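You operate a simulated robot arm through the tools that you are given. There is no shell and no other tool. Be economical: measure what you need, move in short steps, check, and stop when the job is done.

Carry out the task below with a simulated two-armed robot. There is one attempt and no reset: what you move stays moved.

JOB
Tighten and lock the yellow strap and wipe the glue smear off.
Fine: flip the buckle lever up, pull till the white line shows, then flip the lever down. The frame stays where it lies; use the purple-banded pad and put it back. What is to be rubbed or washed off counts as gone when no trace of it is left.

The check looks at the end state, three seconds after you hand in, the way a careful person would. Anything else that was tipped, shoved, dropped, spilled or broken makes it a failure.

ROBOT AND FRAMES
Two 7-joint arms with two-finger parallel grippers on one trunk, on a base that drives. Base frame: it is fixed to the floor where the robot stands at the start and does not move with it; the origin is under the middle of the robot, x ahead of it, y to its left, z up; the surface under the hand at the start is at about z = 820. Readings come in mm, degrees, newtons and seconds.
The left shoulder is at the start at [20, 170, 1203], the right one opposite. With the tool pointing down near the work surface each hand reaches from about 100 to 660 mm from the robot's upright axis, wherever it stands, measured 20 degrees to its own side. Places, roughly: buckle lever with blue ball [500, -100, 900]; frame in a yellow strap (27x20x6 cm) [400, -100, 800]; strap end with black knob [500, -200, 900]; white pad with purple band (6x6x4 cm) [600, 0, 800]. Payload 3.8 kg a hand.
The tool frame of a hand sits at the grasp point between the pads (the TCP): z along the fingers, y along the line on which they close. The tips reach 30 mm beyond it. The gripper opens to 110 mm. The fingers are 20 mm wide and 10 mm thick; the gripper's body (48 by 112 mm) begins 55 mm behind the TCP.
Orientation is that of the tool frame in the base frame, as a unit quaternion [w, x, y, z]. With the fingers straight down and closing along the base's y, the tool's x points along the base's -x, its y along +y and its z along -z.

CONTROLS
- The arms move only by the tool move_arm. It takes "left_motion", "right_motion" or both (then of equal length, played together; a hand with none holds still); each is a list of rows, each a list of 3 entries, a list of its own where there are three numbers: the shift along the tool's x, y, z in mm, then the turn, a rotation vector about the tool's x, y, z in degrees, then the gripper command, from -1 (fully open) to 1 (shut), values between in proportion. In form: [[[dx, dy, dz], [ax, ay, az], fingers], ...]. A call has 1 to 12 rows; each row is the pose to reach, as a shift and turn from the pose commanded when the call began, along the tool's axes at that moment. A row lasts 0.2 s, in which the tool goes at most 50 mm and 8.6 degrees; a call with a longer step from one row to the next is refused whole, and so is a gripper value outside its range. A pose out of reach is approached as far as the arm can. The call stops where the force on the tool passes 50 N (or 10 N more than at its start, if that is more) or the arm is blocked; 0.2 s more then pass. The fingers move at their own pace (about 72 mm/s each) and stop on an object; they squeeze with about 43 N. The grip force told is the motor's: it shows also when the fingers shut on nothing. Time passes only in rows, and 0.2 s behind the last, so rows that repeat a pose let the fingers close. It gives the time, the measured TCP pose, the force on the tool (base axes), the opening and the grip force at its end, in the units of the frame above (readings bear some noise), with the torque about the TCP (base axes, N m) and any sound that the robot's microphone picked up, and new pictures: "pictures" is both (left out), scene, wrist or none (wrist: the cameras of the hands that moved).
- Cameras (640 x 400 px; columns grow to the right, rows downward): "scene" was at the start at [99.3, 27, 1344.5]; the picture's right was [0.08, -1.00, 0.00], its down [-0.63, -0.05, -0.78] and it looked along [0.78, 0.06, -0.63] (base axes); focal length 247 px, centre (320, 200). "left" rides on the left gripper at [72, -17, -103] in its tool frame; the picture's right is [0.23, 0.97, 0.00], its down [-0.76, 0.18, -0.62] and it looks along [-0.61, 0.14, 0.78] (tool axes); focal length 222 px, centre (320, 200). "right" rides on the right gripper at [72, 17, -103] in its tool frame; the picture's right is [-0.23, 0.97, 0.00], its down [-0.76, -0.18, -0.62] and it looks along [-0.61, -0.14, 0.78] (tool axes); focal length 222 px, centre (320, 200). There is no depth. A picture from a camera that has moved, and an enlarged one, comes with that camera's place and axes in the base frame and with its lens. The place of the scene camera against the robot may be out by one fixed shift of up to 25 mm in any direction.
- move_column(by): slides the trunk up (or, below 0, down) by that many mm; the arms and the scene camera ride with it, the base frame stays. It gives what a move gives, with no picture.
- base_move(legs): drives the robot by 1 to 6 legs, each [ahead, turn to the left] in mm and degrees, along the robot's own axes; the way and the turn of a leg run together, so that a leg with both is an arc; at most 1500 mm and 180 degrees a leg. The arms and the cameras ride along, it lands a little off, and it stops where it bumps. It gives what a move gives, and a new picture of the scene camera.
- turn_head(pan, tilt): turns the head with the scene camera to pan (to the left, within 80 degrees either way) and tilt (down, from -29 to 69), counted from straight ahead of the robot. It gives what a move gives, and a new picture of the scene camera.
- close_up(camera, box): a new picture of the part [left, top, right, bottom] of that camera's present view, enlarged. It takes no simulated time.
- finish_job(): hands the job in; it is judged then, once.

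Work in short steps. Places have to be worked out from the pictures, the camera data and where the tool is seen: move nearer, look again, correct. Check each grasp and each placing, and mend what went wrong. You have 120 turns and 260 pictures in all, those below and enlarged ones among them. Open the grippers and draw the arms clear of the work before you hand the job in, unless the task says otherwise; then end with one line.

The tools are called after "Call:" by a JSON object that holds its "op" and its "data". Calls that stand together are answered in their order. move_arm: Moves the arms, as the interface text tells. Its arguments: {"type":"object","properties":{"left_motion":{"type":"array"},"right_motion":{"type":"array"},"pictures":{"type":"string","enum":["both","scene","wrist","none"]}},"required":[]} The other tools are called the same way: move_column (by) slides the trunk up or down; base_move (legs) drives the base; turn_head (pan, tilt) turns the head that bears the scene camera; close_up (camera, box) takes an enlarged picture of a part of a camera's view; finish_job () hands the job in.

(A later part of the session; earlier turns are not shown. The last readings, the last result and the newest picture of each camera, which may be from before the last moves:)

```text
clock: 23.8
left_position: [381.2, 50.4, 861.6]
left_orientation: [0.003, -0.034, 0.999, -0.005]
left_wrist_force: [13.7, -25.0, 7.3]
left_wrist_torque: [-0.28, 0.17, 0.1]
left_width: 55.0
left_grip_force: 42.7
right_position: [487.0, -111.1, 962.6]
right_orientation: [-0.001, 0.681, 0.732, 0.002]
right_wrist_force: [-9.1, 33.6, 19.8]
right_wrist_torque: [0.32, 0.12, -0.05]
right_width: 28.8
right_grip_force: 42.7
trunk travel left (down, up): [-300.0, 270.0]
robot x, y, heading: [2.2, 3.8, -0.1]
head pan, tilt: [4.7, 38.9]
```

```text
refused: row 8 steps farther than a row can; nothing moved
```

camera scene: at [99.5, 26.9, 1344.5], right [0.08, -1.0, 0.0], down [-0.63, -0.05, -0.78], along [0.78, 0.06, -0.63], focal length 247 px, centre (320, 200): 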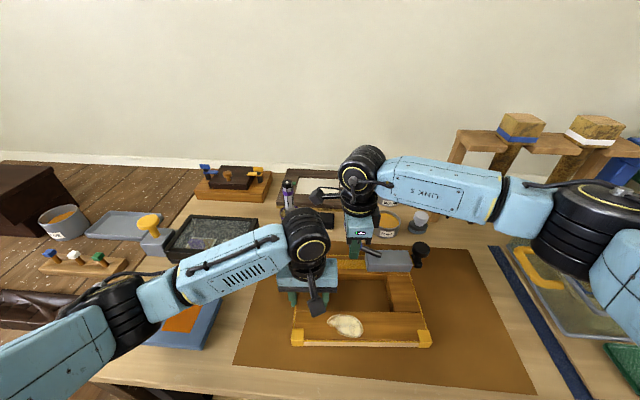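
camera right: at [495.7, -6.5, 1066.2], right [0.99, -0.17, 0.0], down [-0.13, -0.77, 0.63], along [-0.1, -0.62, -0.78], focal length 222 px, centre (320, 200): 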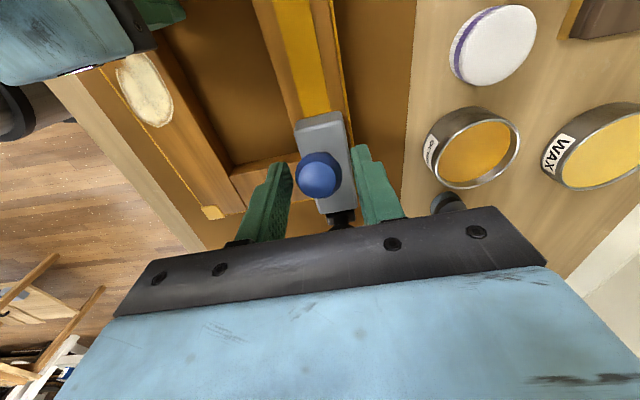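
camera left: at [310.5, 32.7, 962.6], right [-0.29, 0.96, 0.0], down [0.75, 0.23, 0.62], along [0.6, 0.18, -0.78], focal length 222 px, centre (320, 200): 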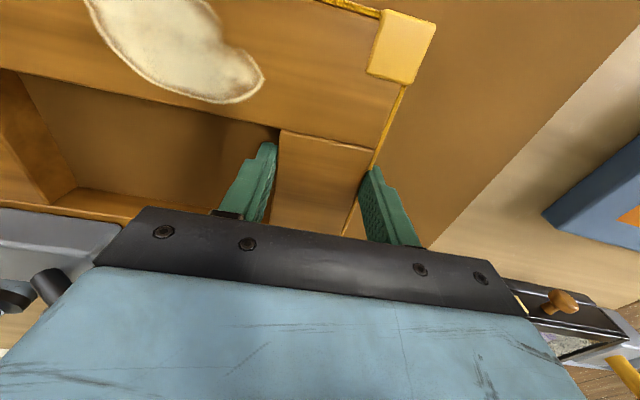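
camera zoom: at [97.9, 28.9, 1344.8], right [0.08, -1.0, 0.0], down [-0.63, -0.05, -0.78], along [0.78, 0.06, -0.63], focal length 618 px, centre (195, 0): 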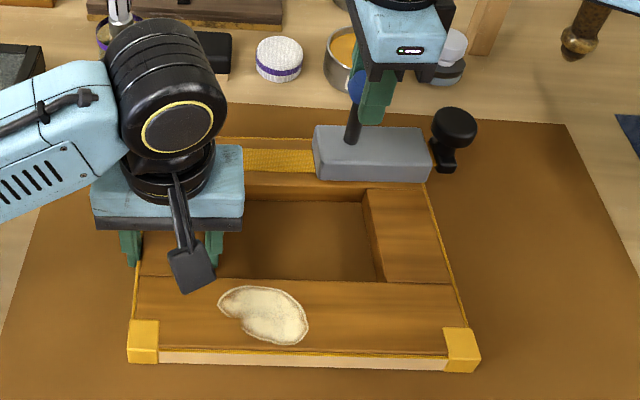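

Call:
{"op": "move_arm", "data": {"right_motion": [[[3, 0, 0], [0, 0, 0], 0.2], [[3, 0, 0], [0, 0, 0], 0], [[0, 0, -35], [0, 0, 0], 0], [[-5, 0, -70], [0, 0, -8], 0], [[-25, 0, -80], [0, 0, -16], 0], [[-50, 2, -80], [0, 0, -24], 0], [[-75, 4, -70], [0, 0, -32], 0], [[-78, 4, -50], [0, 0, -40], 0]]}}

```text
clock: 25.6
left_position: [381.4, 49.8, 857.7]
left_orientation: [0.0, -0.033, 0.999, 0.0]
left_wrist_force: [-1.2, 0.3, -6.3]
left_wrist_torque: [0.74, 0.29, -0.03]
left_width: 54.4
left_grip_force: 42.9
right_position: [498.5, -195.4, 1009.9]
right_orientation: [0.0, 0.391, 0.92, -0.002]
right_wrist_force: [-0.2, -0.1, -0.4]
right_wrist_torque: [0.01, -0.02, 0.01]
right_width: 55.0
right_grip_force: 0.0
trunk travel left (down, up): [-300.0, 270.0]
robot x, y, heading: [0.3, 2.5, 0.1]
head pan, tilt: [4.7, 38.9]
camera scene: at [99.9, 27.0, 1344.4], right [0.08, -1.0, 0.0], down [-0.63, -0.05, -0.78], along [0.78, 0.06, -0.63], focal length 247 px, centre (320, 200)
camera right: at [459.1, -131.5, 1114.9], right [0.86, 0.51, 0.0], down [0.4, -0.67, 0.62], along [0.32, -0.54, -0.78], focal length 222 px, centre (320, 200)
```

scene: 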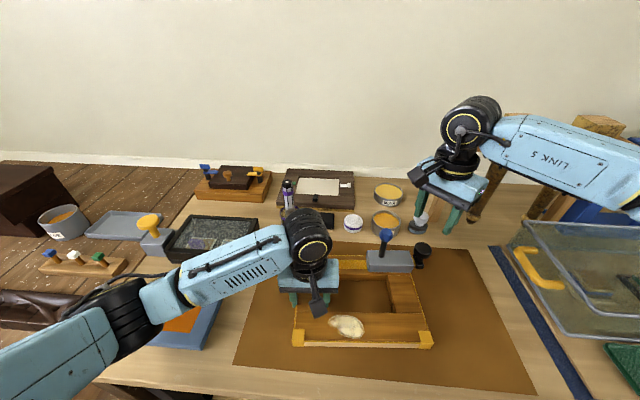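
right: 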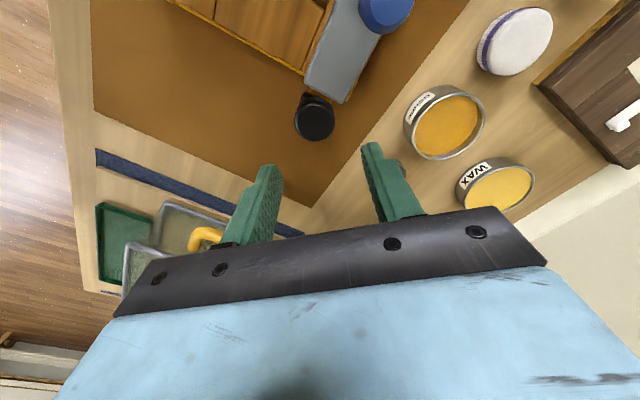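

Lever stands up. Knob at about (492,-197), ~38 mm wide. I descend around it partway and look.

Call:
{"op": "move_arm", "data": {"right_motion": [[[2.7, -4.3, 25], [0, 0, 0], -0.27], [[2.7, -4.3, 50], [0, 0, 0], -0.27], [[2.7, -4.3, 70], [0, 0, 0], -0.27]], "pictures": "wrist"}}

Call:
{"op": "close_up", "data": {"camera": "scene", "box": [340, 200, 460, 275]}}

```text
clock: 26.4
left_position: [381.4, 50.0, 858.9]
left_orientation: [0.0, -0.033, 0.999, 0.001]
left_wrist_force: [0.8, 0.4, -5.7]
left_wrist_torque: [0.76, 0.3, 0.0]
left_width: 54.8
left_grip_force: 43.4
right_position: [492.6, -195.7, 941.0]
right_orientation: [-0.001, 0.393, 0.919, -0.002]
right_wrist_force: [0.4, 0.1, -0.5]
right_wrist_torque: [0.04, 0.02, -0.02]
right_width: 69.8
right_grip_force: 0.0
trunk travel left (down, up): [-300.0, 270.0]
robot x, y, heading: [5.3, 5.2, 0.3]
head pan, tilt: [4.7, 38.9]
camera right: at [453.1, -130.4, 1045.7], right [0.86, 0.51, 0.0], down [0.4, -0.67, 0.63], along [0.31, -0.54, -0.78], focal length 222 px, centre (320, 200)
```

right: 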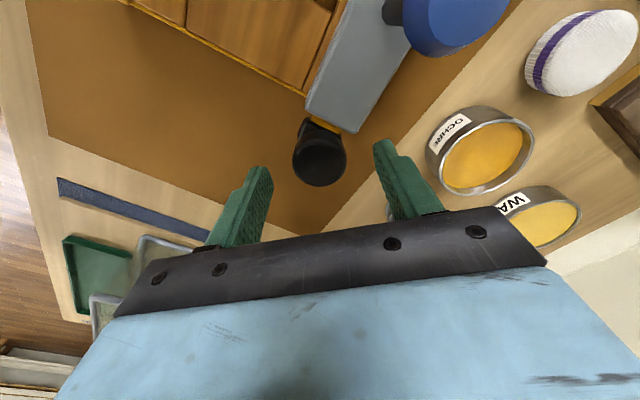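

```text
5.33 times, centred on (400, 238) of scene
camera zoom: at [99.8, 26.8, 1344.5], right [0.08, -1.0, 0.0], down [-0.63, -0.05, -0.78], along [0.78, 0.06, -0.63], focal length 1319 px, centre (-107, 0)
```

zoom: 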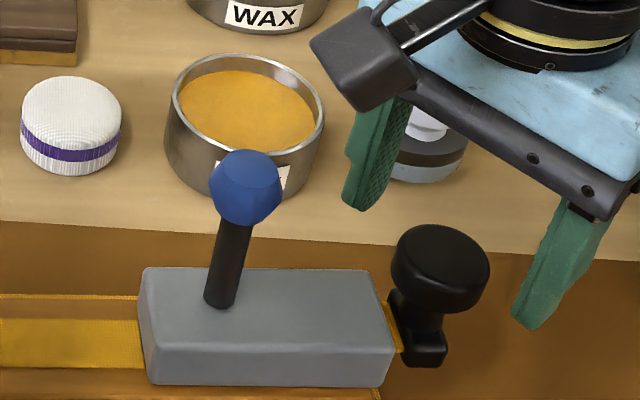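

Aligned. I lower 36 mm and close on the knob.

Call:
{"op": "move_arm", "data": {"right_motion": [[[-1, 0, 18], [0, 0, 0], -0.27], [[-1, 0, 36], [0, 0, 0], -0.27], [[-1, 0, 36], [0, 0, 0], 0.1], [[-1, 0, 36], [0, 0, 0], 0.5], [[-1, 0, 36], [0, 0, 0], 0.5]], "pictures": "wrist"}}

Call:
{"op": "close_up", "data": {"camera": "scene", "box": [340, 200, 460, 275]}}

```text
clock: 27.6
left_position: [381.7, 50.8, 860.0]
left_orientation: [0.0, -0.033, 0.999, -0.001]
left_wrist_force: [-0.9, -4.2, -6.9]
left_wrist_torque: [0.56, 0.79, -0.19]
left_width: 54.6
left_grip_force: 42.9
right_position: [491.7, -196.3, 906.4]
right_orientation: [0.001, 0.393, 0.92, -0.002]
right_wrist_force: [-2.5, 1.3, 17.2]
right_wrist_torque: [0.54, -0.23, -0.09]
right_width: 37.9
right_grip_force: 9.7
trunk travel left (down, up): [-300.0, 270.0]
robot x, y, heading: [0.2, -1.5, -0.1]
head pan, tilt: [4.7, 38.9]
camera right: at [452.2, -132.8, 1010.9], right [0.86, 0.51, 0.0], down [0.4, -0.67, 0.63], along [0.32, -0.54, -0.78], focal length 222 px, centre (320, 200)
```

right: 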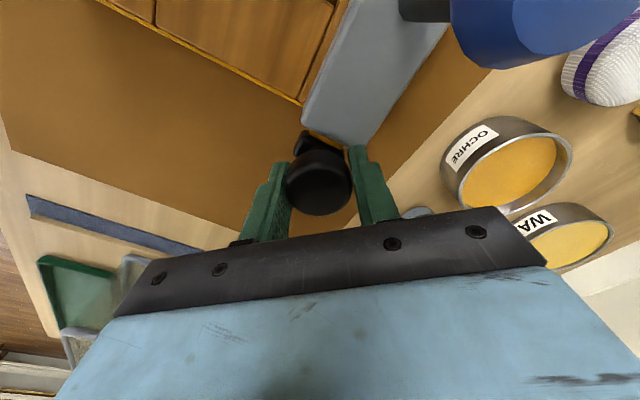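

```text
5.33 times, centred on (400, 238) of scene
camera zoom: at [98.4, 26.8, 1344.7], right [0.08, -1.0, 0.0], down [-0.63, -0.05, -0.78], along [0.78, 0.06, -0.63], focal length 1319 px, centre (-107, 0)
```

zoom: 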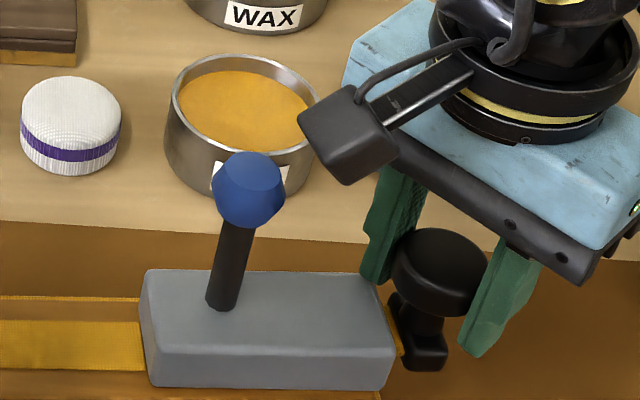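

Knob is between the pads, but I read 17 N upward, so something bears on the tips. I raise 3 mm and let the grip settle.

Call:
{"op": "move_arm", "data": {"right_motion": [[[0, 0, -3], [0, 0, 0], 0.5], [[0, 0, -3], [0, 0, 0], 0.5], [[0, 0, -3], [0, 0, 0], 0.5]], "pictures": "none"}}

```text
clock: 28.4
left_position: [382.3, 49.6, 859.5]
left_orientation: [0.0, -0.032, 0.999, -0.001]
left_wrist_force: [-4.1, -0.6, 1.9]
left_wrist_torque: [-0.52, -0.31, -1.1]
left_width: 54.7
left_grip_force: 42.8
right_position: [491.0, -198.5, 904.9]
right_orientation: [-0.001, 0.393, 0.92, -0.005]
right_wrist_force: [4.3, 0.4, -1.1]
right_wrist_torque: [-0.64, -0.46, 0.07]
right_width: 36.6
right_grip_force: 42.8
trunk travel left (down, up): [-300.0, 270.0]
robot x, y, heading: [-2.9, 2.0, 0.1]
head pan, tilt: [4.7, 38.9]
```

Firm grip and low forces now. I pull the strap end 12 mm along the frame axis and look for the white line.

Call:
{"op": "move_arm", "data": {"right_motion": [[[-3.1, -2.6, 0], [0, 0, 0], 0.5], [[-6.1, -5.1, 0], [0, 0, 0], 0.5], [[-9.2, -7.7, 0], [0, 0, 0], 0.5], [[-9.2, -7.7, 0], [0, 0, 0], 0.5]], "pictures": "none"}}

Call:
{"op": "close_up", "data": {"camera": "scene", "box": [280, 200, 460, 360]}}

Call:
{"op": "close_up", "data": {"camera": "right", "box": [220, 50, 460, 200]}}

```text
clock: 29.4
left_position: [382.3, 50.5, 858.9]
left_orientation: [0.001, -0.034, 0.999, 0.0]
left_wrist_force: [1.1, -2.0, 0.0]
left_wrist_torque: [-1.21, -0.66, -0.55]
left_width: 54.6
left_grip_force: 43.2
right_position: [492.6, -208.8, 907.4]
right_orientation: [-0.001, 0.393, 0.92, -0.004]
right_wrist_force: [-0.7, 1.9, -1.6]
right_wrist_torque: [0.28, 0.19, 0.63]
right_width: 36.6
right_grip_force: 42.6
trunk travel left (down, up): [-300.0, 270.0]
robot x, y, heading: [2.1, -2.6, -0.0]
head pan, tilt: [4.7, 38.9]
```

```text
2.50 times, centred on (370, 280) of scene
camera zoom: at [99.7, 27.0, 1344.5], right [0.08, -1.0, 0.0], down [-0.63, -0.05, -0.78], along [0.78, 0.06, -0.63], focal length 618 px, centre (195, 0)
```

zoom: 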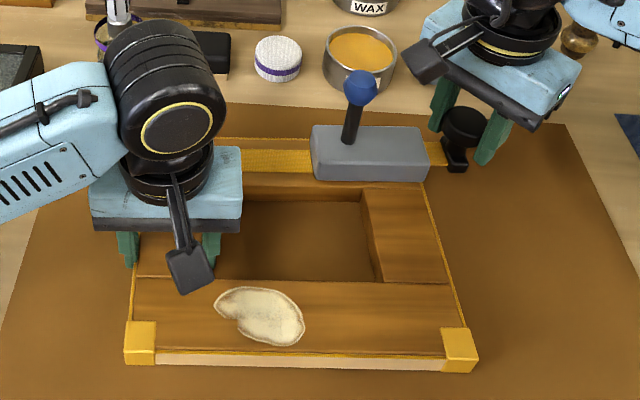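

```text
2.67 times, centred on (340, 125) of right
camera zoom: at [454.1, -144.7, 1012.3], right [0.86, 0.51, -0.01], down [0.4, -0.67, 0.63], along [0.31, -0.54, -0.78], focal length 592 px, centre (267, 400)
```

zoom: 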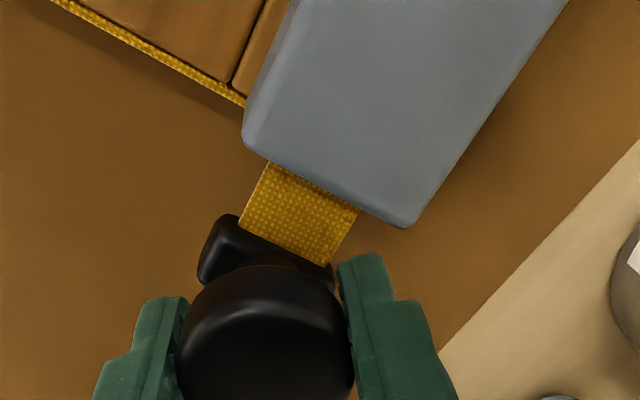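

The strap slides out easily with almost no force and the frame stays. No white line yet; pull another 12 mm.

Call:
{"op": "move_arm", "data": {"right_motion": [[[-3.1, -2.6, 0], [0, 0, 0], 0.5], [[-6.1, -5.1, 0], [0, 0, 0], 0.5], [[-9.2, -7.7, 0], [0, 0, 0], 0.5], [[-9.2, -7.7, 0], [0, 0, 0], 0.5]], "pictures": "none"}}

Call:
{"op": "close_up", "data": {"camera": "right", "box": [220, 50, 460, 200]}}

```text
clock: 30.4
left_position: [381.4, 50.8, 858.5]
left_orientation: [0.0, -0.034, 0.999, 0.001]
left_wrist_force: [4.1, -0.3, -1.7]
left_wrist_torque: [-1.0, -0.51, 0.44]
left_width: 54.7
left_grip_force: 42.9
right_position: [494.6, -220.9, 907.4]
right_orientation: [0.0, 0.393, 0.92, -0.003]
right_wrist_force: [-3.2, 0.8, 0.4]
right_wrist_torque: [0.57, 0.47, 0.49]
right_width: 36.5
right_grip_force: 43.2
trunk travel left (down, up): [-300.0, 270.0]
robot x, y, heading: [-1.8, -3.2, 0.0]
head pan, tilt: [4.7, 38.9]
```

```text
2.67 times, centred on (340, 125) of right
camera zoom: at [455.0, -157.0, 1012.1], right [0.86, 0.51, -0.01], down [0.4, -0.67, 0.63], along [0.31, -0.54, -0.78], focal length 592 px, centre (267, 400)
```

zoom: 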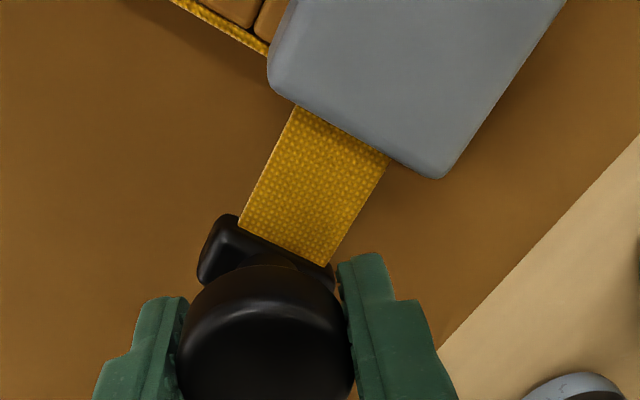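

Still no line. Another 10 mm (small +x trims off to stay on the strap's axis).

Call:
{"op": "move_arm", "data": {"right_motion": [[[-2.4, -2.3, 0], [0, 0, 0], 0.5], [[-4.8, -4.6, 0], [0, 0, 0], 0.5], [[-7.2, -6.9, 0], [0, 0, 0], 0.5], [[-7.2, -6.9, 0], [0, 0, 0], 0.5]], "pictures": "none"}}

Call:
{"op": "close_up", "data": {"camera": "right", "box": [220, 50, 460, 200]}}

```text
clock: 31.4
left_position: [382.0, 50.2, 858.3]
left_orientation: [0.0, -0.034, 0.999, 0.0]
left_wrist_force: [2.2, 0.3, -2.8]
left_wrist_torque: [-0.66, -0.22, 0.39]
left_width: 54.5
left_grip_force: 42.6
right_position: [494.6, -230.9, 907.8]
right_orientation: [0.0, 0.393, 0.92, -0.003]
right_wrist_force: [-2.5, -0.3, -0.5]
right_wrist_torque: [0.7, 0.37, 0.41]
right_width: 36.6
right_grip_force: 42.9
trunk travel left (down, up): [-300.0, 270.0]
robot x, y, heading: [5.4, -2.6, -0.2]
head pan, tilt: [4.7, 38.9]
```

```text
2.67 times, centred on (340, 125) of right
camera zoom: at [455.2, -167.2, 1012.2], right [0.86, 0.51, 0.0], down [0.4, -0.67, 0.63], along [0.32, -0.54, -0.78], focal length 592 px, centre (267, 400)
```

zoom: 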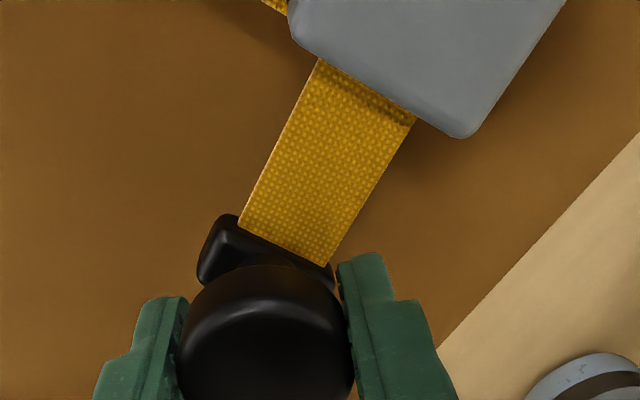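

No line yet (35 mm out). Another 8 mm.

Call:
{"op": "move_arm", "data": {"right_motion": [[[-3, -2.6, 0], [0, 0, 0], 0.5], [[-6, -5.2, 0], [0, 0, 0], 0.5], [[-6, -5.2, 0], [0, 0, 0], 0.5]], "pictures": "none"}}

Call:
{"op": "close_up", "data": {"camera": "right", "box": [220, 20, 460, 170]}}

```text
clock: 32.2
left_position: [381.8, 49.2, 859.0]
left_orientation: [-0.001, -0.033, 0.999, 0.0]
left_wrist_force: [0.9, -0.7, -4.6]
left_wrist_torque: [-0.14, -0.28, -0.33]
left_width: 54.5
left_grip_force: 43.6
right_position: [494.2, -240.0, 907.0]
right_orientation: [0.0, 0.393, 0.92, -0.001]
right_wrist_force: [-0.6, -0.2, 0.3]
right_wrist_torque: [0.83, 0.53, 0.29]
right_width: 36.5
right_grip_force: 42.9
trunk travel left (down, up): [-300.0, 270.0]
robot x, y, heading: [-1.4, -0.1, 0.0]
head pan, tilt: [4.7, 38.9]
```

```text
2.67 times, centred on (340, 95) of right
camera zoom: at [455.3, -175.2, 1011.7], right [0.86, 0.51, 0.0], down [0.4, -0.67, 0.63], along [0.32, -0.54, -0.78], focal length 592 px, centre (267, 480)
```

zoom: 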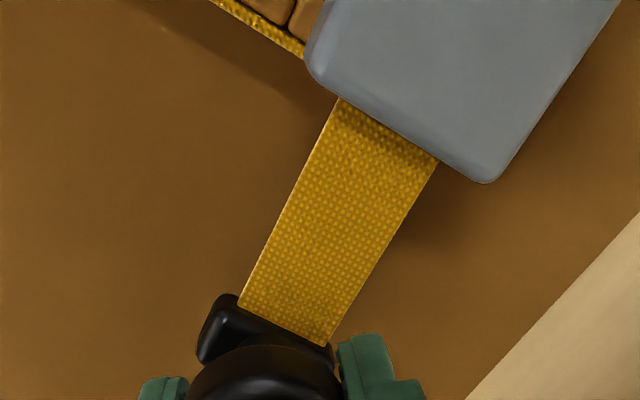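

Still free, no line. Another 8 mm.

Call:
{"op": "move_arm", "data": {"right_motion": [[[-3, -2.6, 0], [0, 0, 0], 0.5], [[-6, -5.2, 0], [0, 0, 0], 0.5], [[-6, -5.2, 0], [0, 0, 0], 0.5]], "pictures": "none"}}

Call:
{"op": "close_up", "data": {"camera": "right", "box": [220, 20, 460, 170]}}

Call:
{"op": "close_up", "data": {"camera": "scene", "box": [280, 200, 460, 360]}}

```text
clock: 33.0
left_position: [381.5, 51.0, 859.6]
left_orientation: [-0.001, -0.032, 0.999, -0.001]
left_wrist_force: [-2.2, 0.5, -4.0]
left_wrist_torque: [-0.35, -0.04, -1.04]
left_width: 54.6
left_grip_force: 43.2
right_position: [492.9, -247.8, 906.7]
right_orientation: [0.001, 0.393, 0.92, -0.003]
right_wrist_force: [3.0, -0.2, -0.5]
right_wrist_torque: [0.55, 0.01, 0.27]
right_width: 36.5
right_grip_force: 43.0
trunk travel left (down, up): [-300.0, 270.0]
robot x, y, heading: [-0.0, -0.4, 0.1]
head pan, tilt: [4.7, 38.9]
```

```text
2.67 times, centred on (340, 95) of right
camera zoom: at [455.3, -183.5, 1011.9], right [0.86, 0.51, 0.0], down [0.4, -0.67, 0.63], along [0.32, -0.54, -0.78], focal length 592 px, centre (267, 480)
```

zoom: 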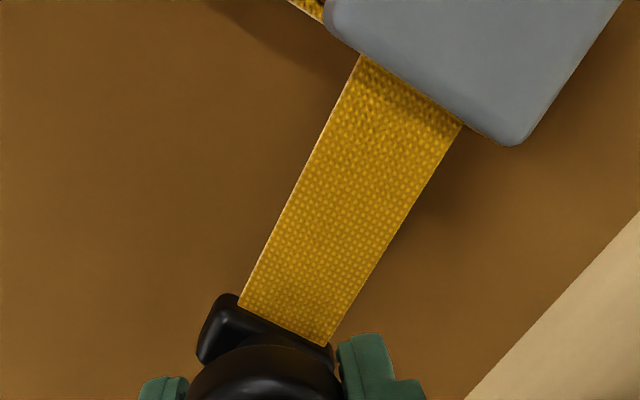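

```text
2.50 times, centred on (370, 280) of scene
camera zoom: at [99.7, 27.0, 1344.5], right [0.08, -1.0, 0.0], down [-0.63, -0.05, -0.78], along [0.78, 0.06, -0.63], focal length 618 px, centre (195, 0)
```

zoom: 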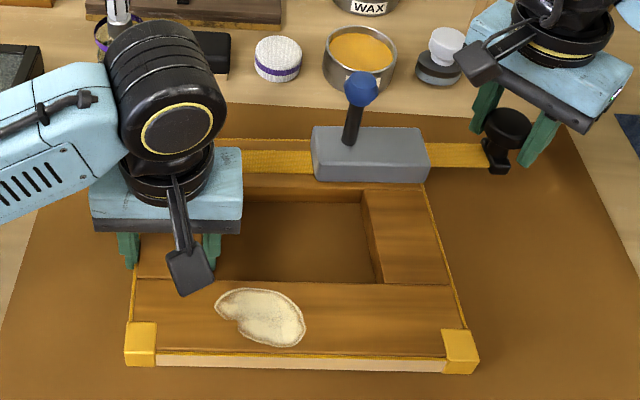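

Frame steady. Pull 8 mm more.

Call:
{"op": "move_arm", "data": {"right_motion": [[[-3.2, -2.5, 0], [0, 0, 0], 0.5], [[-6.4, -5, 0], [0, 0, 0], 0.5], [[-6.4, -5, 0], [0, 0, 0], 0.5]], "pictures": "none"}}

Call:
{"op": "close_up", "data": {"camera": "right", "box": [220, 0, 460, 150]}}

```text
clock: 33.8
left_position: [381.1, 50.5, 860.6]
left_orientation: [0.0, -0.032, 0.999, 0.0]
left_wrist_force: [-2.0, -0.5, -3.3]
left_wrist_torque: [-0.55, -0.14, -1.33]
left_width: 54.5
left_grip_force: 43.2
right_position: [494.2, -256.6, 907.1]
right_orientation: [0.0, 0.393, 0.919, -0.002]
right_wrist_force: [2.4, 0.9, -0.4]
right_wrist_torque: [0.41, -0.02, 0.38]
right_width: 36.5
right_grip_force: 43.1
trunk travel left (down, up): [-300.0, 270.0]
robot x, y, heading: [3.4, -0.2, -0.2]
head pan, tilt: [4.7, 38.9]
```

```text
2.67 times, centred on (340, 75) of right
camera zoom: at [456.2, -190.8, 1012.0], right [0.86, 0.51, -0.01], down [0.4, -0.67, 0.63], along [0.31, -0.54, -0.78], focal length 592 px, centre (267, 533)
```

zoom: 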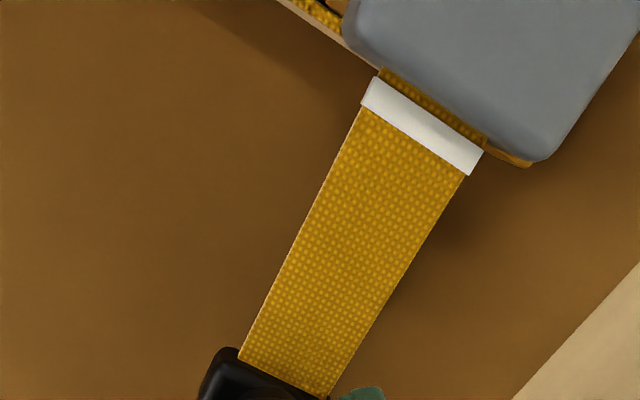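

White line is out. I release the knob and rise.

Call:
{"op": "move_arm", "data": {"right_motion": [[[0, 0, 0], [0, 0, 0], 0.2], [[0, 0, 0], [0, 0, 0], -0.27], [[0, 0, 0], [0, 0, 0], -0.27], [[0, 0, -40], [0, 0, 0], -0.27], [[0, 0, -80], [0, 0, 0], -0.27], [[0, 0, -110], [0, 0, 0], -0.27]], "pictures": "scene"}}

Call:
{"op": "close_up", "data": {"camera": "scene", "box": [340, 200, 460, 275]}}

```text
clock: 35.2
left_position: [381.5, 51.1, 859.4]
left_orientation: [0.0, -0.033, 0.999, 0.001]
left_wrist_force: [0.2, 1.7, -4.7]
left_wrist_torque: [0.37, 0.04, 0.05]
left_width: 54.4
left_grip_force: 42.8
right_position: [495.9, -253.6, 1018.5]
right_orientation: [-0.001, 0.394, 0.919, -0.003]
right_wrist_force: [0.2, -0.3, -0.4]
right_wrist_torque: [-0.01, 0.01, 0.01]
right_width: 69.8
right_grip_force: 0.0
trunk travel left (down, up): [-300.0, 270.0]
robot x, y, heading: [2.9, 0.7, -0.3]
head pan, tilt: [4.7, 38.9]
camera scene: at [99.5, 27.1, 1344.5], right [0.08, -1.0, 0.0], down [-0.63, -0.05, -0.78], along [0.78, 0.06, -0.63], focal length 247 px, centre (320, 200)
```

scene: 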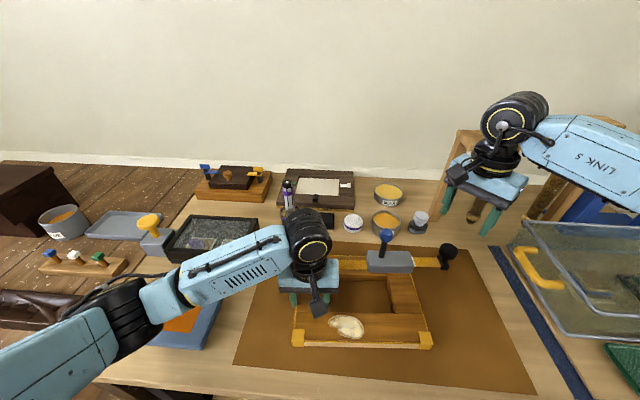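

```text
5.33 times, centred on (400, 238) of scene
camera zoom: at [99.5, 27.1, 1344.5], right [0.08, -1.0, 0.0], down [-0.63, -0.05, -0.78], along [0.78, 0.06, -0.63], focal length 1319 px, centre (-107, 0)
```

zoom: 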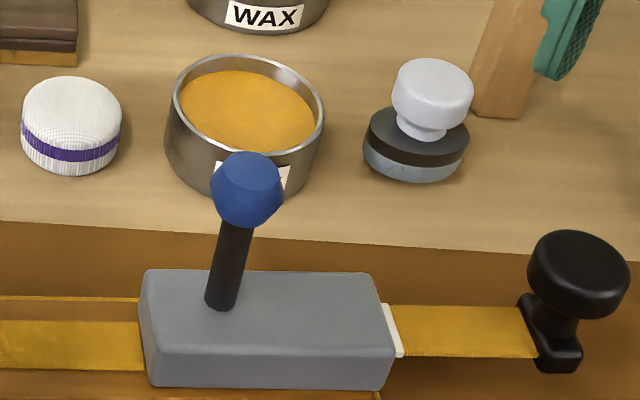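

White line shows beyond the buckle. Next I return to the ball with the earlier yaw, hovering above it.

Call:
{"op": "move_arm", "data": {"right_motion": [[[23, 19, -5], [0, 0, 8], -0.27], [[46, 38, -5], [0, 0, 16], -0.27], [[69, 57, -5], [0, 0, 24], -0.27], [[92, 76, -5], [0, 0, 32], -0.27], [[116, 95.5, -5], [0, 0, 40], -0.27]], "pictures": "wrist"}}

```text
clock: 36.4
left_position: [381.3, 50.0, 859.3]
left_orientation: [0.0, -0.033, 0.999, 0.0]
left_wrist_force: [0.3, 0.1, -6.2]
left_wrist_torque: [0.76, 0.27, 0.02]
left_width: 54.5
left_grip_force: 42.9
right_position: [484.2, -104.4, 1023.5]
right_orientation: [0.001, 0.685, 0.729, -0.002]
right_wrist_force: [0.7, 1.3, -0.4]
right_wrist_torque: [-0.01, -0.03, -0.01]
right_width: 70.0
right_grip_force: 0.0
trunk travel left (down, up): [-300.0, 270.0]
robot x, y, heading: [1.0, 1.1, -0.1]
head pan, tilt: [4.7, 38.9]
camera right: at [495.4, -29.1, 1126.7], right [0.99, -0.17, 0.0], down [-0.13, -0.77, 0.63], along [-0.1, -0.62, -0.78], focal length 222 px, centre (320, 200)
```

right: 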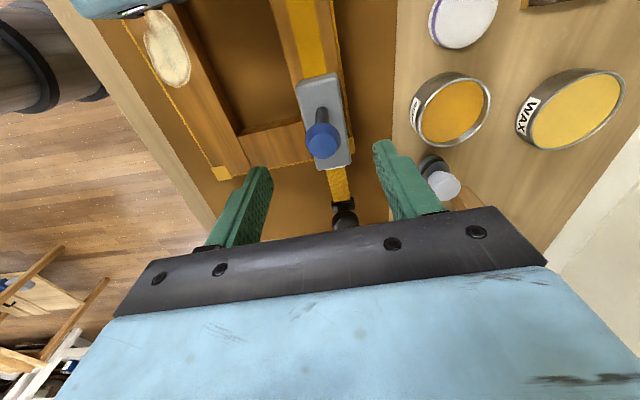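

Ball confirmed at (486,-103,958). I lower onto it, grip, and bring it to ~65°.

Call:
{"op": "move_arm", "data": {"right_motion": [[[1, 1, 30], [0, 0, 0], -0.27], [[1, 1, 62], [0, 0, 0], -0.27], [[1, 1, 62], [0, 0, 0], 0.3], [[1, 1, 62], [0, 0, 0], 0.7], [[1, 1, 62], [0, 0, 0], 0.7], [[6, 1, 62], [0, 0, 0], 0.7], [[11, 1, 61.5], [0, 0, 0], 0.7], [[17, 1, 61.5], [0, 0, 0], 0.7], [[25, 1, 63.5], [0, 0, 0], 0.7], [[32, 1, 66.5], [0, 0, 0], 0.7], [[32, 1, 66.5], [0, 0, 0], 0.7]], "pictures": "none"}}

Call:
{"op": "close_up", "data": {"camera": "scene", "box": [280, 200, 460, 360]}}

```text
clock: 38.8
left_position: [380.4, 51.0, 858.1]
left_orientation: [-0.001, -0.034, 0.999, 0.002]
left_wrist_force: [-5.4, 12.8, -8.2]
left_wrist_torque: [0.14, 1.06, 0.82]
left_width: 54.5
left_grip_force: 43.6
right_position: [483.4, -74.2, 956.6]
right_orientation: [0.002, 0.685, 0.729, -0.003]
right_wrist_force: [4.4, -15.3, 8.3]
right_wrist_torque: [-1.35, -0.1, -0.02]
right_width: 29.0
right_grip_force: 42.8
trunk travel left (down, up): [-300.0, 270.0]
robot x, y, heading: [1.9, -0.4, -0.3]
head pan, tilt: [4.7, 38.9]
```

```text
2.50 times, centred on (370, 280) of scene
camera zoom: at [99.2, 26.9, 1344.5], right [0.08, -1.0, 0.0], down [-0.63, -0.05, -0.78], along [0.78, 0.06, -0.63], focal length 618 px, centre (195, 0)
```

zoom: 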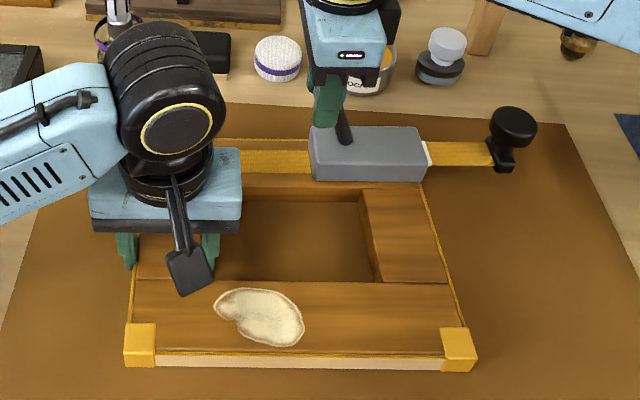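

Lever at ~70° and following. Continue down the arc.

Call:
{"op": "move_arm", "data": {"right_motion": [[[5, 0, 2.5], [0, 0, 0], 0.7], [[9.5, 0, 5.5], [0, 0, 0], 0.7], [[13.8, 0, 8.7], [0, 0, 0], 0.7], [[18, 0, 12.5], [0, 0, 0], 0.7], [[21.5, 0, 16.5], [0, 0, 0], 0.7], [[24.8, 0, 20.8], [0, 0, 0], 0.7], [[24.8, 0, 20.8], [0, 0, 0], 0.7]], "pictures": "wrist"}}

Call:
{"op": "close_up", "data": {"camera": "scene", "box": [280, 200, 460, 360]}}

```text
clock: 40.4
left_position: [381.4, 50.4, 857.8]
left_orientation: [0.0, -0.032, 0.999, -0.001]
left_wrist_force: [-7.8, 4.3, -11.7]
left_wrist_torque: [1.02, -0.02, -0.02]
left_width: 54.5
left_grip_force: 43.1
right_position: [481.8, -44.7, 936.4]
right_orientation: [0.001, 0.683, 0.73, -0.001]
right_wrist_force: [10.5, 1.1, 20.1]
right_wrist_torque: [-1.12, -0.23, 0.08]
right_width: 28.9
right_grip_force: 43.3
trunk travel left (down, up): [-300.0, 270.0]
robot x, y, heading: [-2.7, 0.6, 0.0]
head pan, tilt: [4.7, 38.9]
camera right: at [492.3, 26.8, 1040.7], right [0.99, -0.16, 0.0], down [-0.13, -0.77, 0.63], along [-0.1, -0.62, -0.78], focal length 222 px, centre (320, 200)
```

right: 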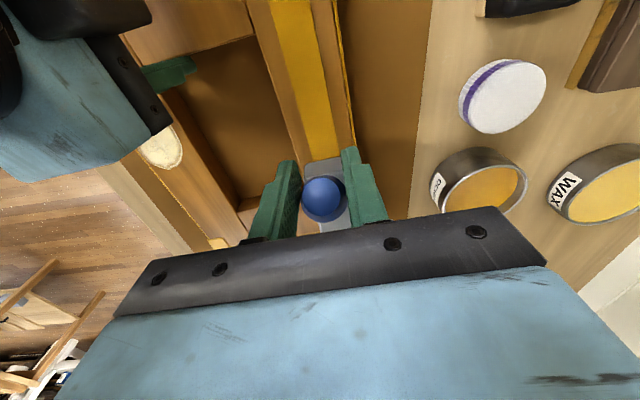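

```text
2.50 times, centred on (370, 280) of scene
camera zoom: at [98.9, 27.9, 1344.6], right [0.08, -1.0, 0.0], down [-0.63, -0.05, -0.78], along [0.78, 0.06, -0.63], focal length 618 px, centre (195, 0)
```

zoom: 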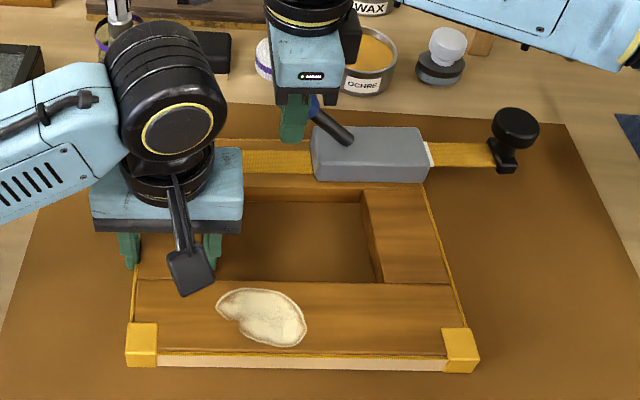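

The ball slipped toward the pads' edge (lever ~48°). I open, recenter on it, regrip, and press down to the bottom.

Call:
{"op": "move_arm", "data": {"right_motion": [[[0, 0, 0], [0, 0, 0], 0.2], [[0, 0, 0], [0, 0, 0], 0.2], [[-9, 2, -4], [0, 0, 0], 0.2], [[-9, 2, -4], [0, 0, 0], 0.7], [[-9, 2, -4], [0, 0, 0], 0.7], [[-4, 2, 0], [0, 0, 0], 0.7], [[0, 2, 5], [0, 0, 0], 0.7], [[4, 2, 11], [0, 0, 0], 0.7], [[7, 2, 17], [0, 0, 0], 0.7], [[9, 2, 21], [0, 0, 0], 0.7], [[9, 2, 21], [0, 0, 0], 0.7]], "pictures": "wrist"}}

Call:
{"op": "close_up", "data": {"camera": "scene", "box": [280, 200, 460, 360]}}

```text
clock: 42.8
left_position: [380.0, 51.4, 859.3]
left_orientation: [-0.001, -0.033, 0.999, 0.001]
left_wrist_force: [-3.3, 20.1, -7.6]
left_wrist_torque: [-0.07, 0.76, 0.56]
left_width: 54.8
left_grip_force: 43.2
right_position: [482.8, -41.1, 915.0]
right_orientation: [0.003, 0.683, 0.73, -0.001]
right_wrist_force: [0.7, -19.3, 34.1]
right_wrist_torque: [-0.04, 0.01, -0.03]
right_width: 28.8
right_grip_force: 43.6
trunk travel left (down, up): [-300.0, 270.0]
robot x, y, heading: [-0.6, -0.5, -0.2]
head pan, tilt: [4.7, 38.9]
camera right: at [493.1, 34.2, 1020.0], right [0.99, -0.16, 0.0], down [-0.13, -0.77, 0.63], along [-0.1, -0.62, -0.78], focal length 222 px, centre (320, 200)
```

right: 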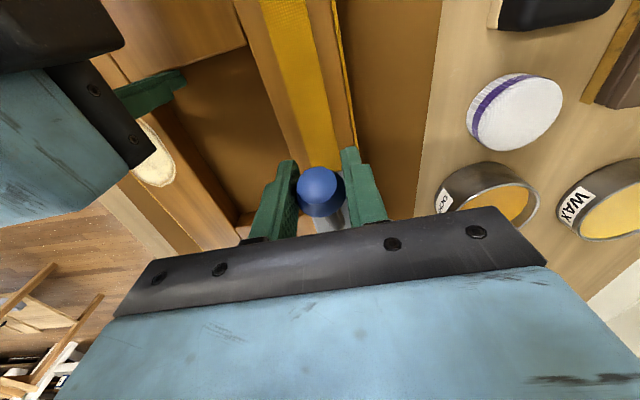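

```text
2.50 times, centred on (370, 280) of scene
camera zoom: at [97.3, 27.1, 1344.8], right [0.08, -1.0, 0.0], down [-0.63, -0.05, -0.78], along [0.78, 0.06, -0.63], focal length 618 px, centre (195, 0)
```

zoom: 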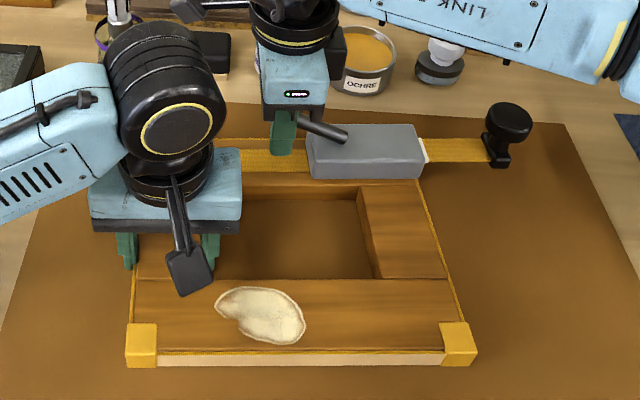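

34 N: lever at its bottom stop. I release and rise, then compare with the original view.

Call:
{"op": "move_arm", "data": {"right_motion": [[[-3, 0, -8], [0, 0, 0], 0.7], [[-3, 0, -8], [0, 0, 0], 0], [[-3, 0, -8], [0, 0, 0], -0.2], [[0, 0, -45], [0, 0, 0], -0.2], [[0, 0, -90], [0, 0, 0], -0.2], [[-40, 0, -110], [0, 0, 0], -0.2]], "pictures": "none"}}

Call:
{"op": "close_up", "data": {"camera": "scene", "box": [280, 200, 460, 360]}}

Call:
{"op": "close_up", "data": {"camera": "scene", "box": [340, 200, 460, 275]}}

```text
clock: 44.2
left_position: [380.9, 49.6, 860.7]
left_orientation: [0.001, -0.033, 0.999, 0.0]
left_wrist_force: [1.7, -2.0, -4.0]
left_wrist_torque: [0.52, 0.21, 0.02]
left_width: 54.8
left_grip_force: 43.3
right_position: [485.3, -80.2, 1025.3]
right_orientation: [0.0, 0.684, 0.73, -0.002]
right_wrist_force: [-0.3, 0.1, 0.1]
right_wrist_torque: [-0.01, 0.02, -0.03]
right_width: 66.0
right_grip_force: 0.0
trunk travel left (down, up): [-300.0, 270.0]
robot x, y, heading: [-2.1, 0.9, -0.3]
head pan, tilt: [4.7, 38.9]
```

```text
2.50 times, centred on (370, 280) of scene
camera zoom: at [99.2, 26.1, 1344.5], right [0.08, -1.0, 0.0], down [-0.63, -0.05, -0.78], along [0.78, 0.06, -0.63], focal length 618 px, centre (195, 0)
```

zoom: 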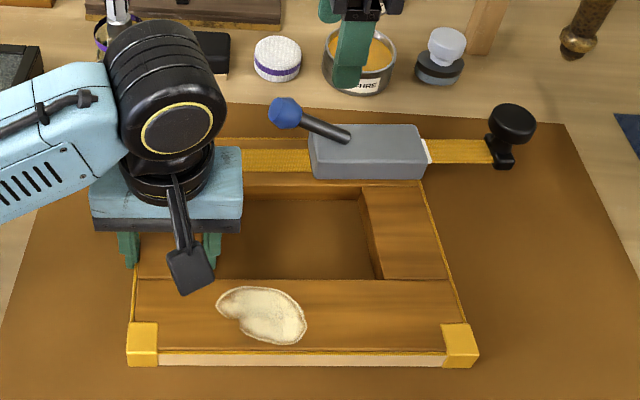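

```text
5.33 times, centred on (400, 238) of scene
camera zoom: at [99.2, 26.1, 1344.5], right [0.08, -1.0, 0.0], down [-0.63, -0.05, -0.78], along [0.78, 0.06, -0.63], focal length 1319 px, centre (-107, 0)
```

zoom: 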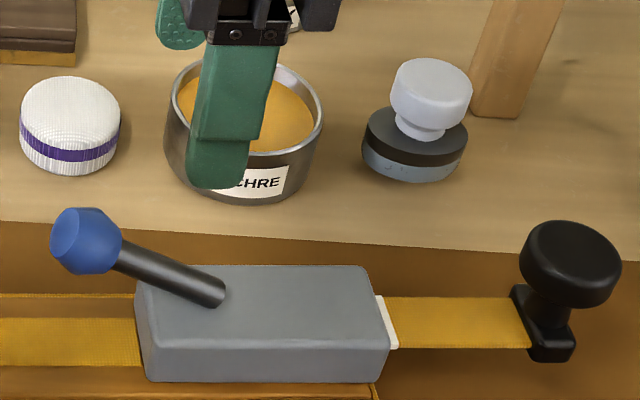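

Lever matches its locked pose, line visible, frame in place. I release the frame with the left hand and retract it upward and left.

Call:
{"op": "move_arm", "data": {"left_motion": [[[0, 0, 0], [0, 0, 0], -0.5], [[0, 0, 0], [0, 0, 0], -1], [[0, 0, 0], [0, 0, 0], -1], [[0, 0, -40], [0, 0, 0], -1], [[0, 0, -85], [0, 0, 0], -1], [[0, 20, -130], [0, 0, 0], -1], [[0, 60, -160], [0, 0, 0], -1], [[0, 100, -190], [0, 0, 0], -1], [[0, 145, -210], [0, 0, 0], -1], [[0, 190, -220], [0, 0, 0], -1]], "pictures": "none"}}

Call:
{"op": "close_up", "data": {"camera": "scene", "box": [280, 200, 460, 360]}}

```text
clock: 46.4
left_position: [367.6, 241.2, 1081.2]
left_orientation: [0.0, -0.032, 0.999, 0.0]
left_wrist_force: [-0.1, -0.1, 0.9]
left_wrist_torque: [-0.01, -0.06, 0.0]
left_width: 110.1
left_grip_force: 0.0
right_position: [484.3, -77.4, 1025.3]
right_orientation: [0.001, 0.684, 0.73, -0.003]
right_wrist_force: [-0.2, 0.1, 0.8]
right_wrist_torque: [-0.01, 0.05, -0.01]
right_width: 66.0
right_grip_force: 0.0
trunk travel left (down, up): [-300.0, 270.0]
robot x, y, heading: [-4.2, -3.8, -0.1]
head pan, tilt: [4.7, 38.9]
```

```text
2.50 times, centred on (370, 280) of scene
camera zoom: at [98.8, 27.8, 1344.6], right [0.08, -1.0, 0.0], down [-0.63, -0.05, -0.78], along [0.78, 0.06, -0.63], focal length 618 px, centre (195, 0)
```

zoom: 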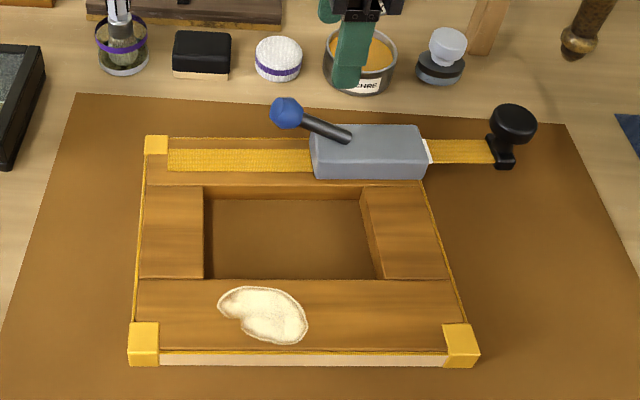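

Frame is undisturbed. Pad judged at (635,-45); I hover over it with the fingers closing along x (free gaps front and back).

Call:
{"op": "move_arm", "data": {"right_motion": [[[6, 38, 0], [0, 0, 0], -0.6], [[12, 76, 10], [0, 0, 0], -1], [[18, 114, 30], [0, 0, 0], -1], [[23, 150, 50], [0, 0, 0], -1], [[23, 152.7, 65], [0, 0, 0], -1]]}}

```text
clock: 47.6
left_position: [370.1, 239.7, 1081.0]
left_orientation: [0.0, -0.034, 0.999, 0.0]
left_wrist_force: [-0.7, 1.2, 0.2]
left_wrist_torque: [-0.02, 0.02, 0.02]
left_width: 110.1
left_grip_force: 0.1
right_position: [610.0, -52.3, 962.4]
right_orientation: [0.002, 0.684, 0.73, -0.003]
right_wrist_force: [0.2, 0.4, 0.5]
right_wrist_torque: [-0.01, 0.01, -0.01]
right_width: 110.1
right_grip_force: 0.1
right hand out of reach, approached as far as the arm can: row 4, 5
trunk travel left (down, up): [-300.0, 270.0]
robot x, y, heading: [-1.7, -0.9, -0.3]
head pan, tilt: [4.7, 38.9]
camera scene: at [99.5, 27.3, 1344.5], right [0.08, -1.0, 0.0], down [-0.63, -0.05, -0.78], along [0.78, 0.06, -0.63], focal length 247 px, centre (320, 200)
camera right: at [621.2, 22.1, 1067.3], right [0.99, -0.16, 0.0], down [-0.13, -0.77, 0.63], along [-0.1, -0.62, -0.78], focal length 222 px, centre (320, 200)
```

scene: 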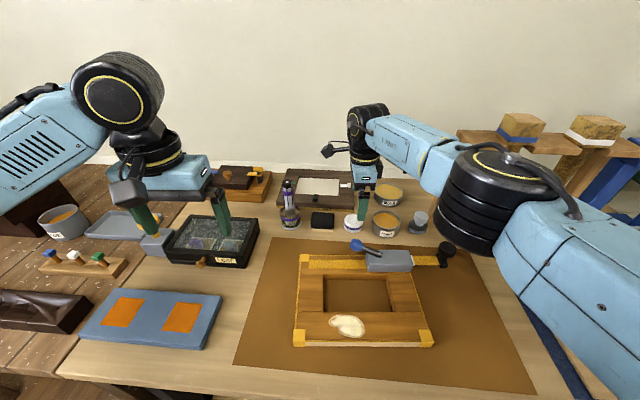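
right: 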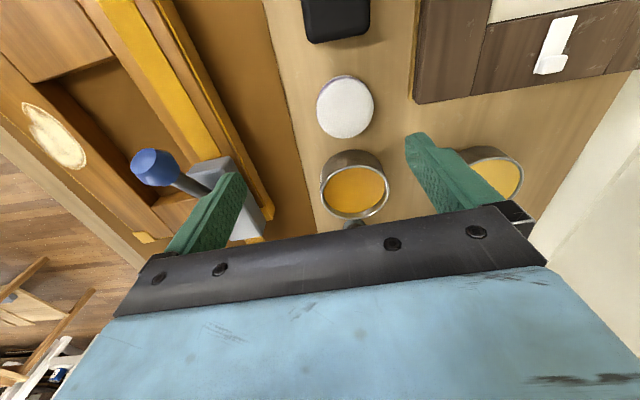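

Reach with this yaw stops at x≈610. I turn back ~45° (diagonal grip, also clear of neighbours) and retry reaching (635,-45).

Call:
{"op": "move_arm", "data": {"right_motion": [[[0, 0, 0], [0, 0, -8.5], -0.6], [[0, 0, 0], [0, 0, -17], -0.6], [[0, 0, 0], [0, 0, -25.5], -0.6], [[1, 8, 0], [0, 0, -34], -0.6], [[3, 16, 0], [0, 0, -42], -0.6], [[5.3, 25.4, 0], [0, 0, -46], -0.6]]}}

```text
clock: 49.0
left_position: [368.0, 240.4, 1082.0]
left_orientation: [0.0, -0.033, 0.999, 0.001]
left_wrist_force: [-1.1, -0.1, 0.1]
left_wrist_torque: [-0.02, 0.0, 0.03]
left_width: 110.0
left_grip_force: 0.1
right_position: [606.6, -53.4, 962.7]
right_orientation: [0.001, 0.343, 0.939, -0.003]
right_wrist_force: [-0.4, 0.1, 0.4]
right_wrist_torque: [-0.01, -0.03, 0.02]
right_width: 87.7
right_grip_force: 0.0
right hand out of reach, approached as far as the arm can: row 4, 5, 6
trunk travel left (down, up): [-300.0, 270.0]
robot x, y, heading: [1.5, 2.5, -0.3]
head pan, tilt: [4.7, 38.9]
camera scene: at [99.3, 27.2, 1344.5], right [0.08, -1.0, 0.0], down [-0.63, -0.05, -0.78], along [0.78, 0.06, -0.63], focal length 247 px, centre (320, 200)
camera right: at [562.0, 7.6, 1067.3], right [0.8, 0.6, 0.0], down [0.47, -0.62, 0.63], along [0.37, -0.5, -0.78], focal length 222 px, centre (320, 200)
```

scene: 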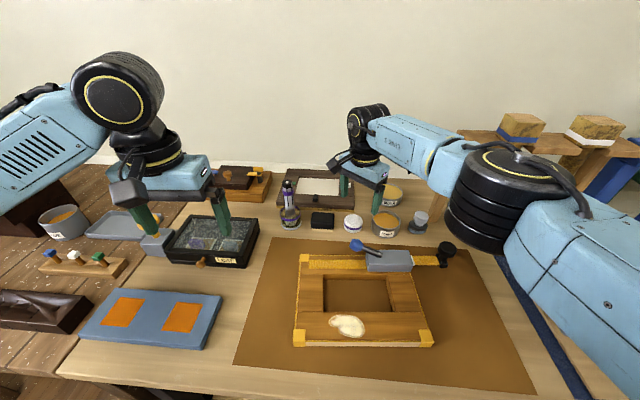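
right: 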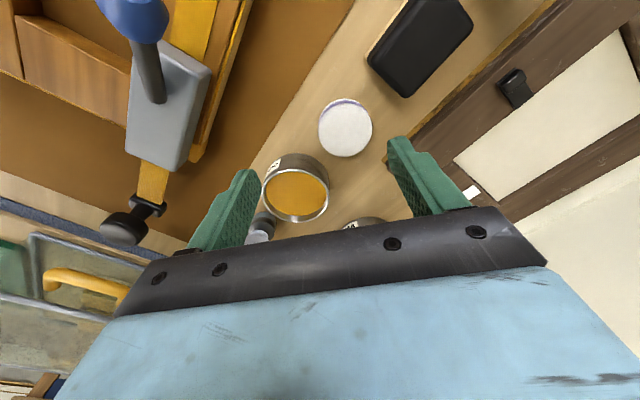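

The reach is arm-limited here, but on the hand's own side it's longer. I raise the right hand, then turn the base ~17° left so the pad lies 20° to the right side.

Call:
{"op": "move_arm", "data": {"right_motion": [[[10, -10, -40], [0, 0, 0], -0.6], [[25, -25, -80], [0, 0, 0], -0.6], [[40, -40, -120], [0, 0, 0], -0.6], [[55, -55, -150], [0, 0, 0], -0.6]], "pictures": "none"}}

Call:
{"op": "base_move", "data": {"legs": [[0, 17]]}}

Call:
{"op": "turn_head", "data": {"pan": -12, "tilt": 38.9}}

```text
clock: 50.0
left_position: [368.3, 239.7, 1081.4]
left_orientation: [0.0, -0.033, 0.999, 0.0]
left_wrist_force: [0.9, 0.4, 0.3]
left_wrist_torque: [-0.01, -0.04, -0.03]
left_width: 110.2
left_grip_force: 0.1
right_position: [529.4, -58.1, 1112.5]
right_orientation: [-0.001, 0.344, 0.939, -0.003]
right_wrist_force: [-1.2, -0.2, -0.1]
right_wrist_torque: [0.01, -0.01, 0.06]
right_width: 88.1
right_grip_force: 0.0
trunk travel left (down, up): [-300.0, 270.0]
robot x, y, heading: [2.1, 3.1, -0.1]
head pan, tilt: [4.7, 38.9]
```

```text
clock: 51.4
left_position: [283.1, 337.7, 1082.1]
left_orientation: [0.0, -0.18, 0.984, 0.0]
left_wrist_force: [-0.3, -0.2, 0.7]
left_wrist_torque: [-0.02, -0.02, 0.0]
left_width: 110.0
left_grip_force: 0.1
right_position: [523.0, 100.7, 1111.9]
right_orientation: [0.0, 0.202, 0.979, -0.002]
right_wrist_force: [-0.6, 0.2, 0.2]
right_wrist_torque: [-0.01, -0.03, 0.03]
right_width: 88.1
right_grip_force: 0.0
trunk travel left (down, up): [-300.0, 270.0]
robot x, y, heading: [1.0, 0.9, 16.8]
head pan, tilt: [4.7, 38.9]
camera scene: at [92.3, 58.3, 1344.5], right [0.37, -0.93, 0.0], down [-0.58, -0.23, -0.78], along [0.72, 0.29, -0.63], focal length 247 px, centre (320, 200)
```

scene: 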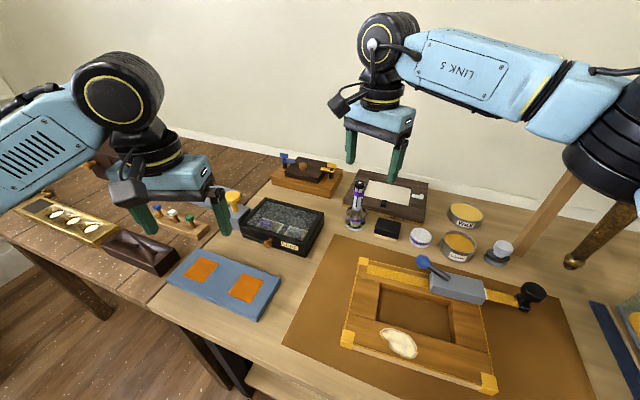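

```text
clock: 52.1
left_position: [283.2, 336.8, 1081.5]
left_orientation: [0.0, -0.18, 0.984, 0.0]
left_wrist_force: [0.8, -0.8, 0.0]
left_wrist_torque: [0.03, -0.05, 0.0]
left_width: 110.1
left_grip_force: 0.1
right_position: [524.9, 99.6, 1111.6]
right_orientation: [0.0, 0.202, 0.979, -0.003]
right_wrist_force: [-0.5, -0.3, -0.4]
right_wrist_torque: [-0.02, 0.0, 0.02]
right_width: 88.0
right_grip_force: 0.0
trunk travel left (down, up): [-300.0, 270.0]
robot x, y, heading: [3.8, -0.2, 16.9]
head pan, tilt: [-12.0, 38.9]
camera scene: at [98.4, 33.6, 1344.6], right [0.09, -1.0, 0.0], down [-0.63, -0.05, -0.78], along [0.78, 0.07, -0.63], focal length 247 px, centre (320, 200)
```

scene: 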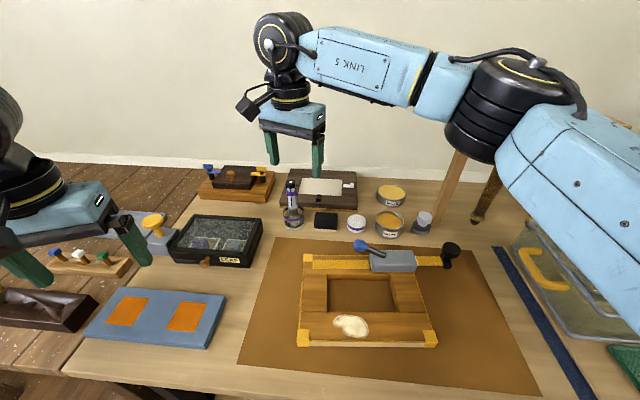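

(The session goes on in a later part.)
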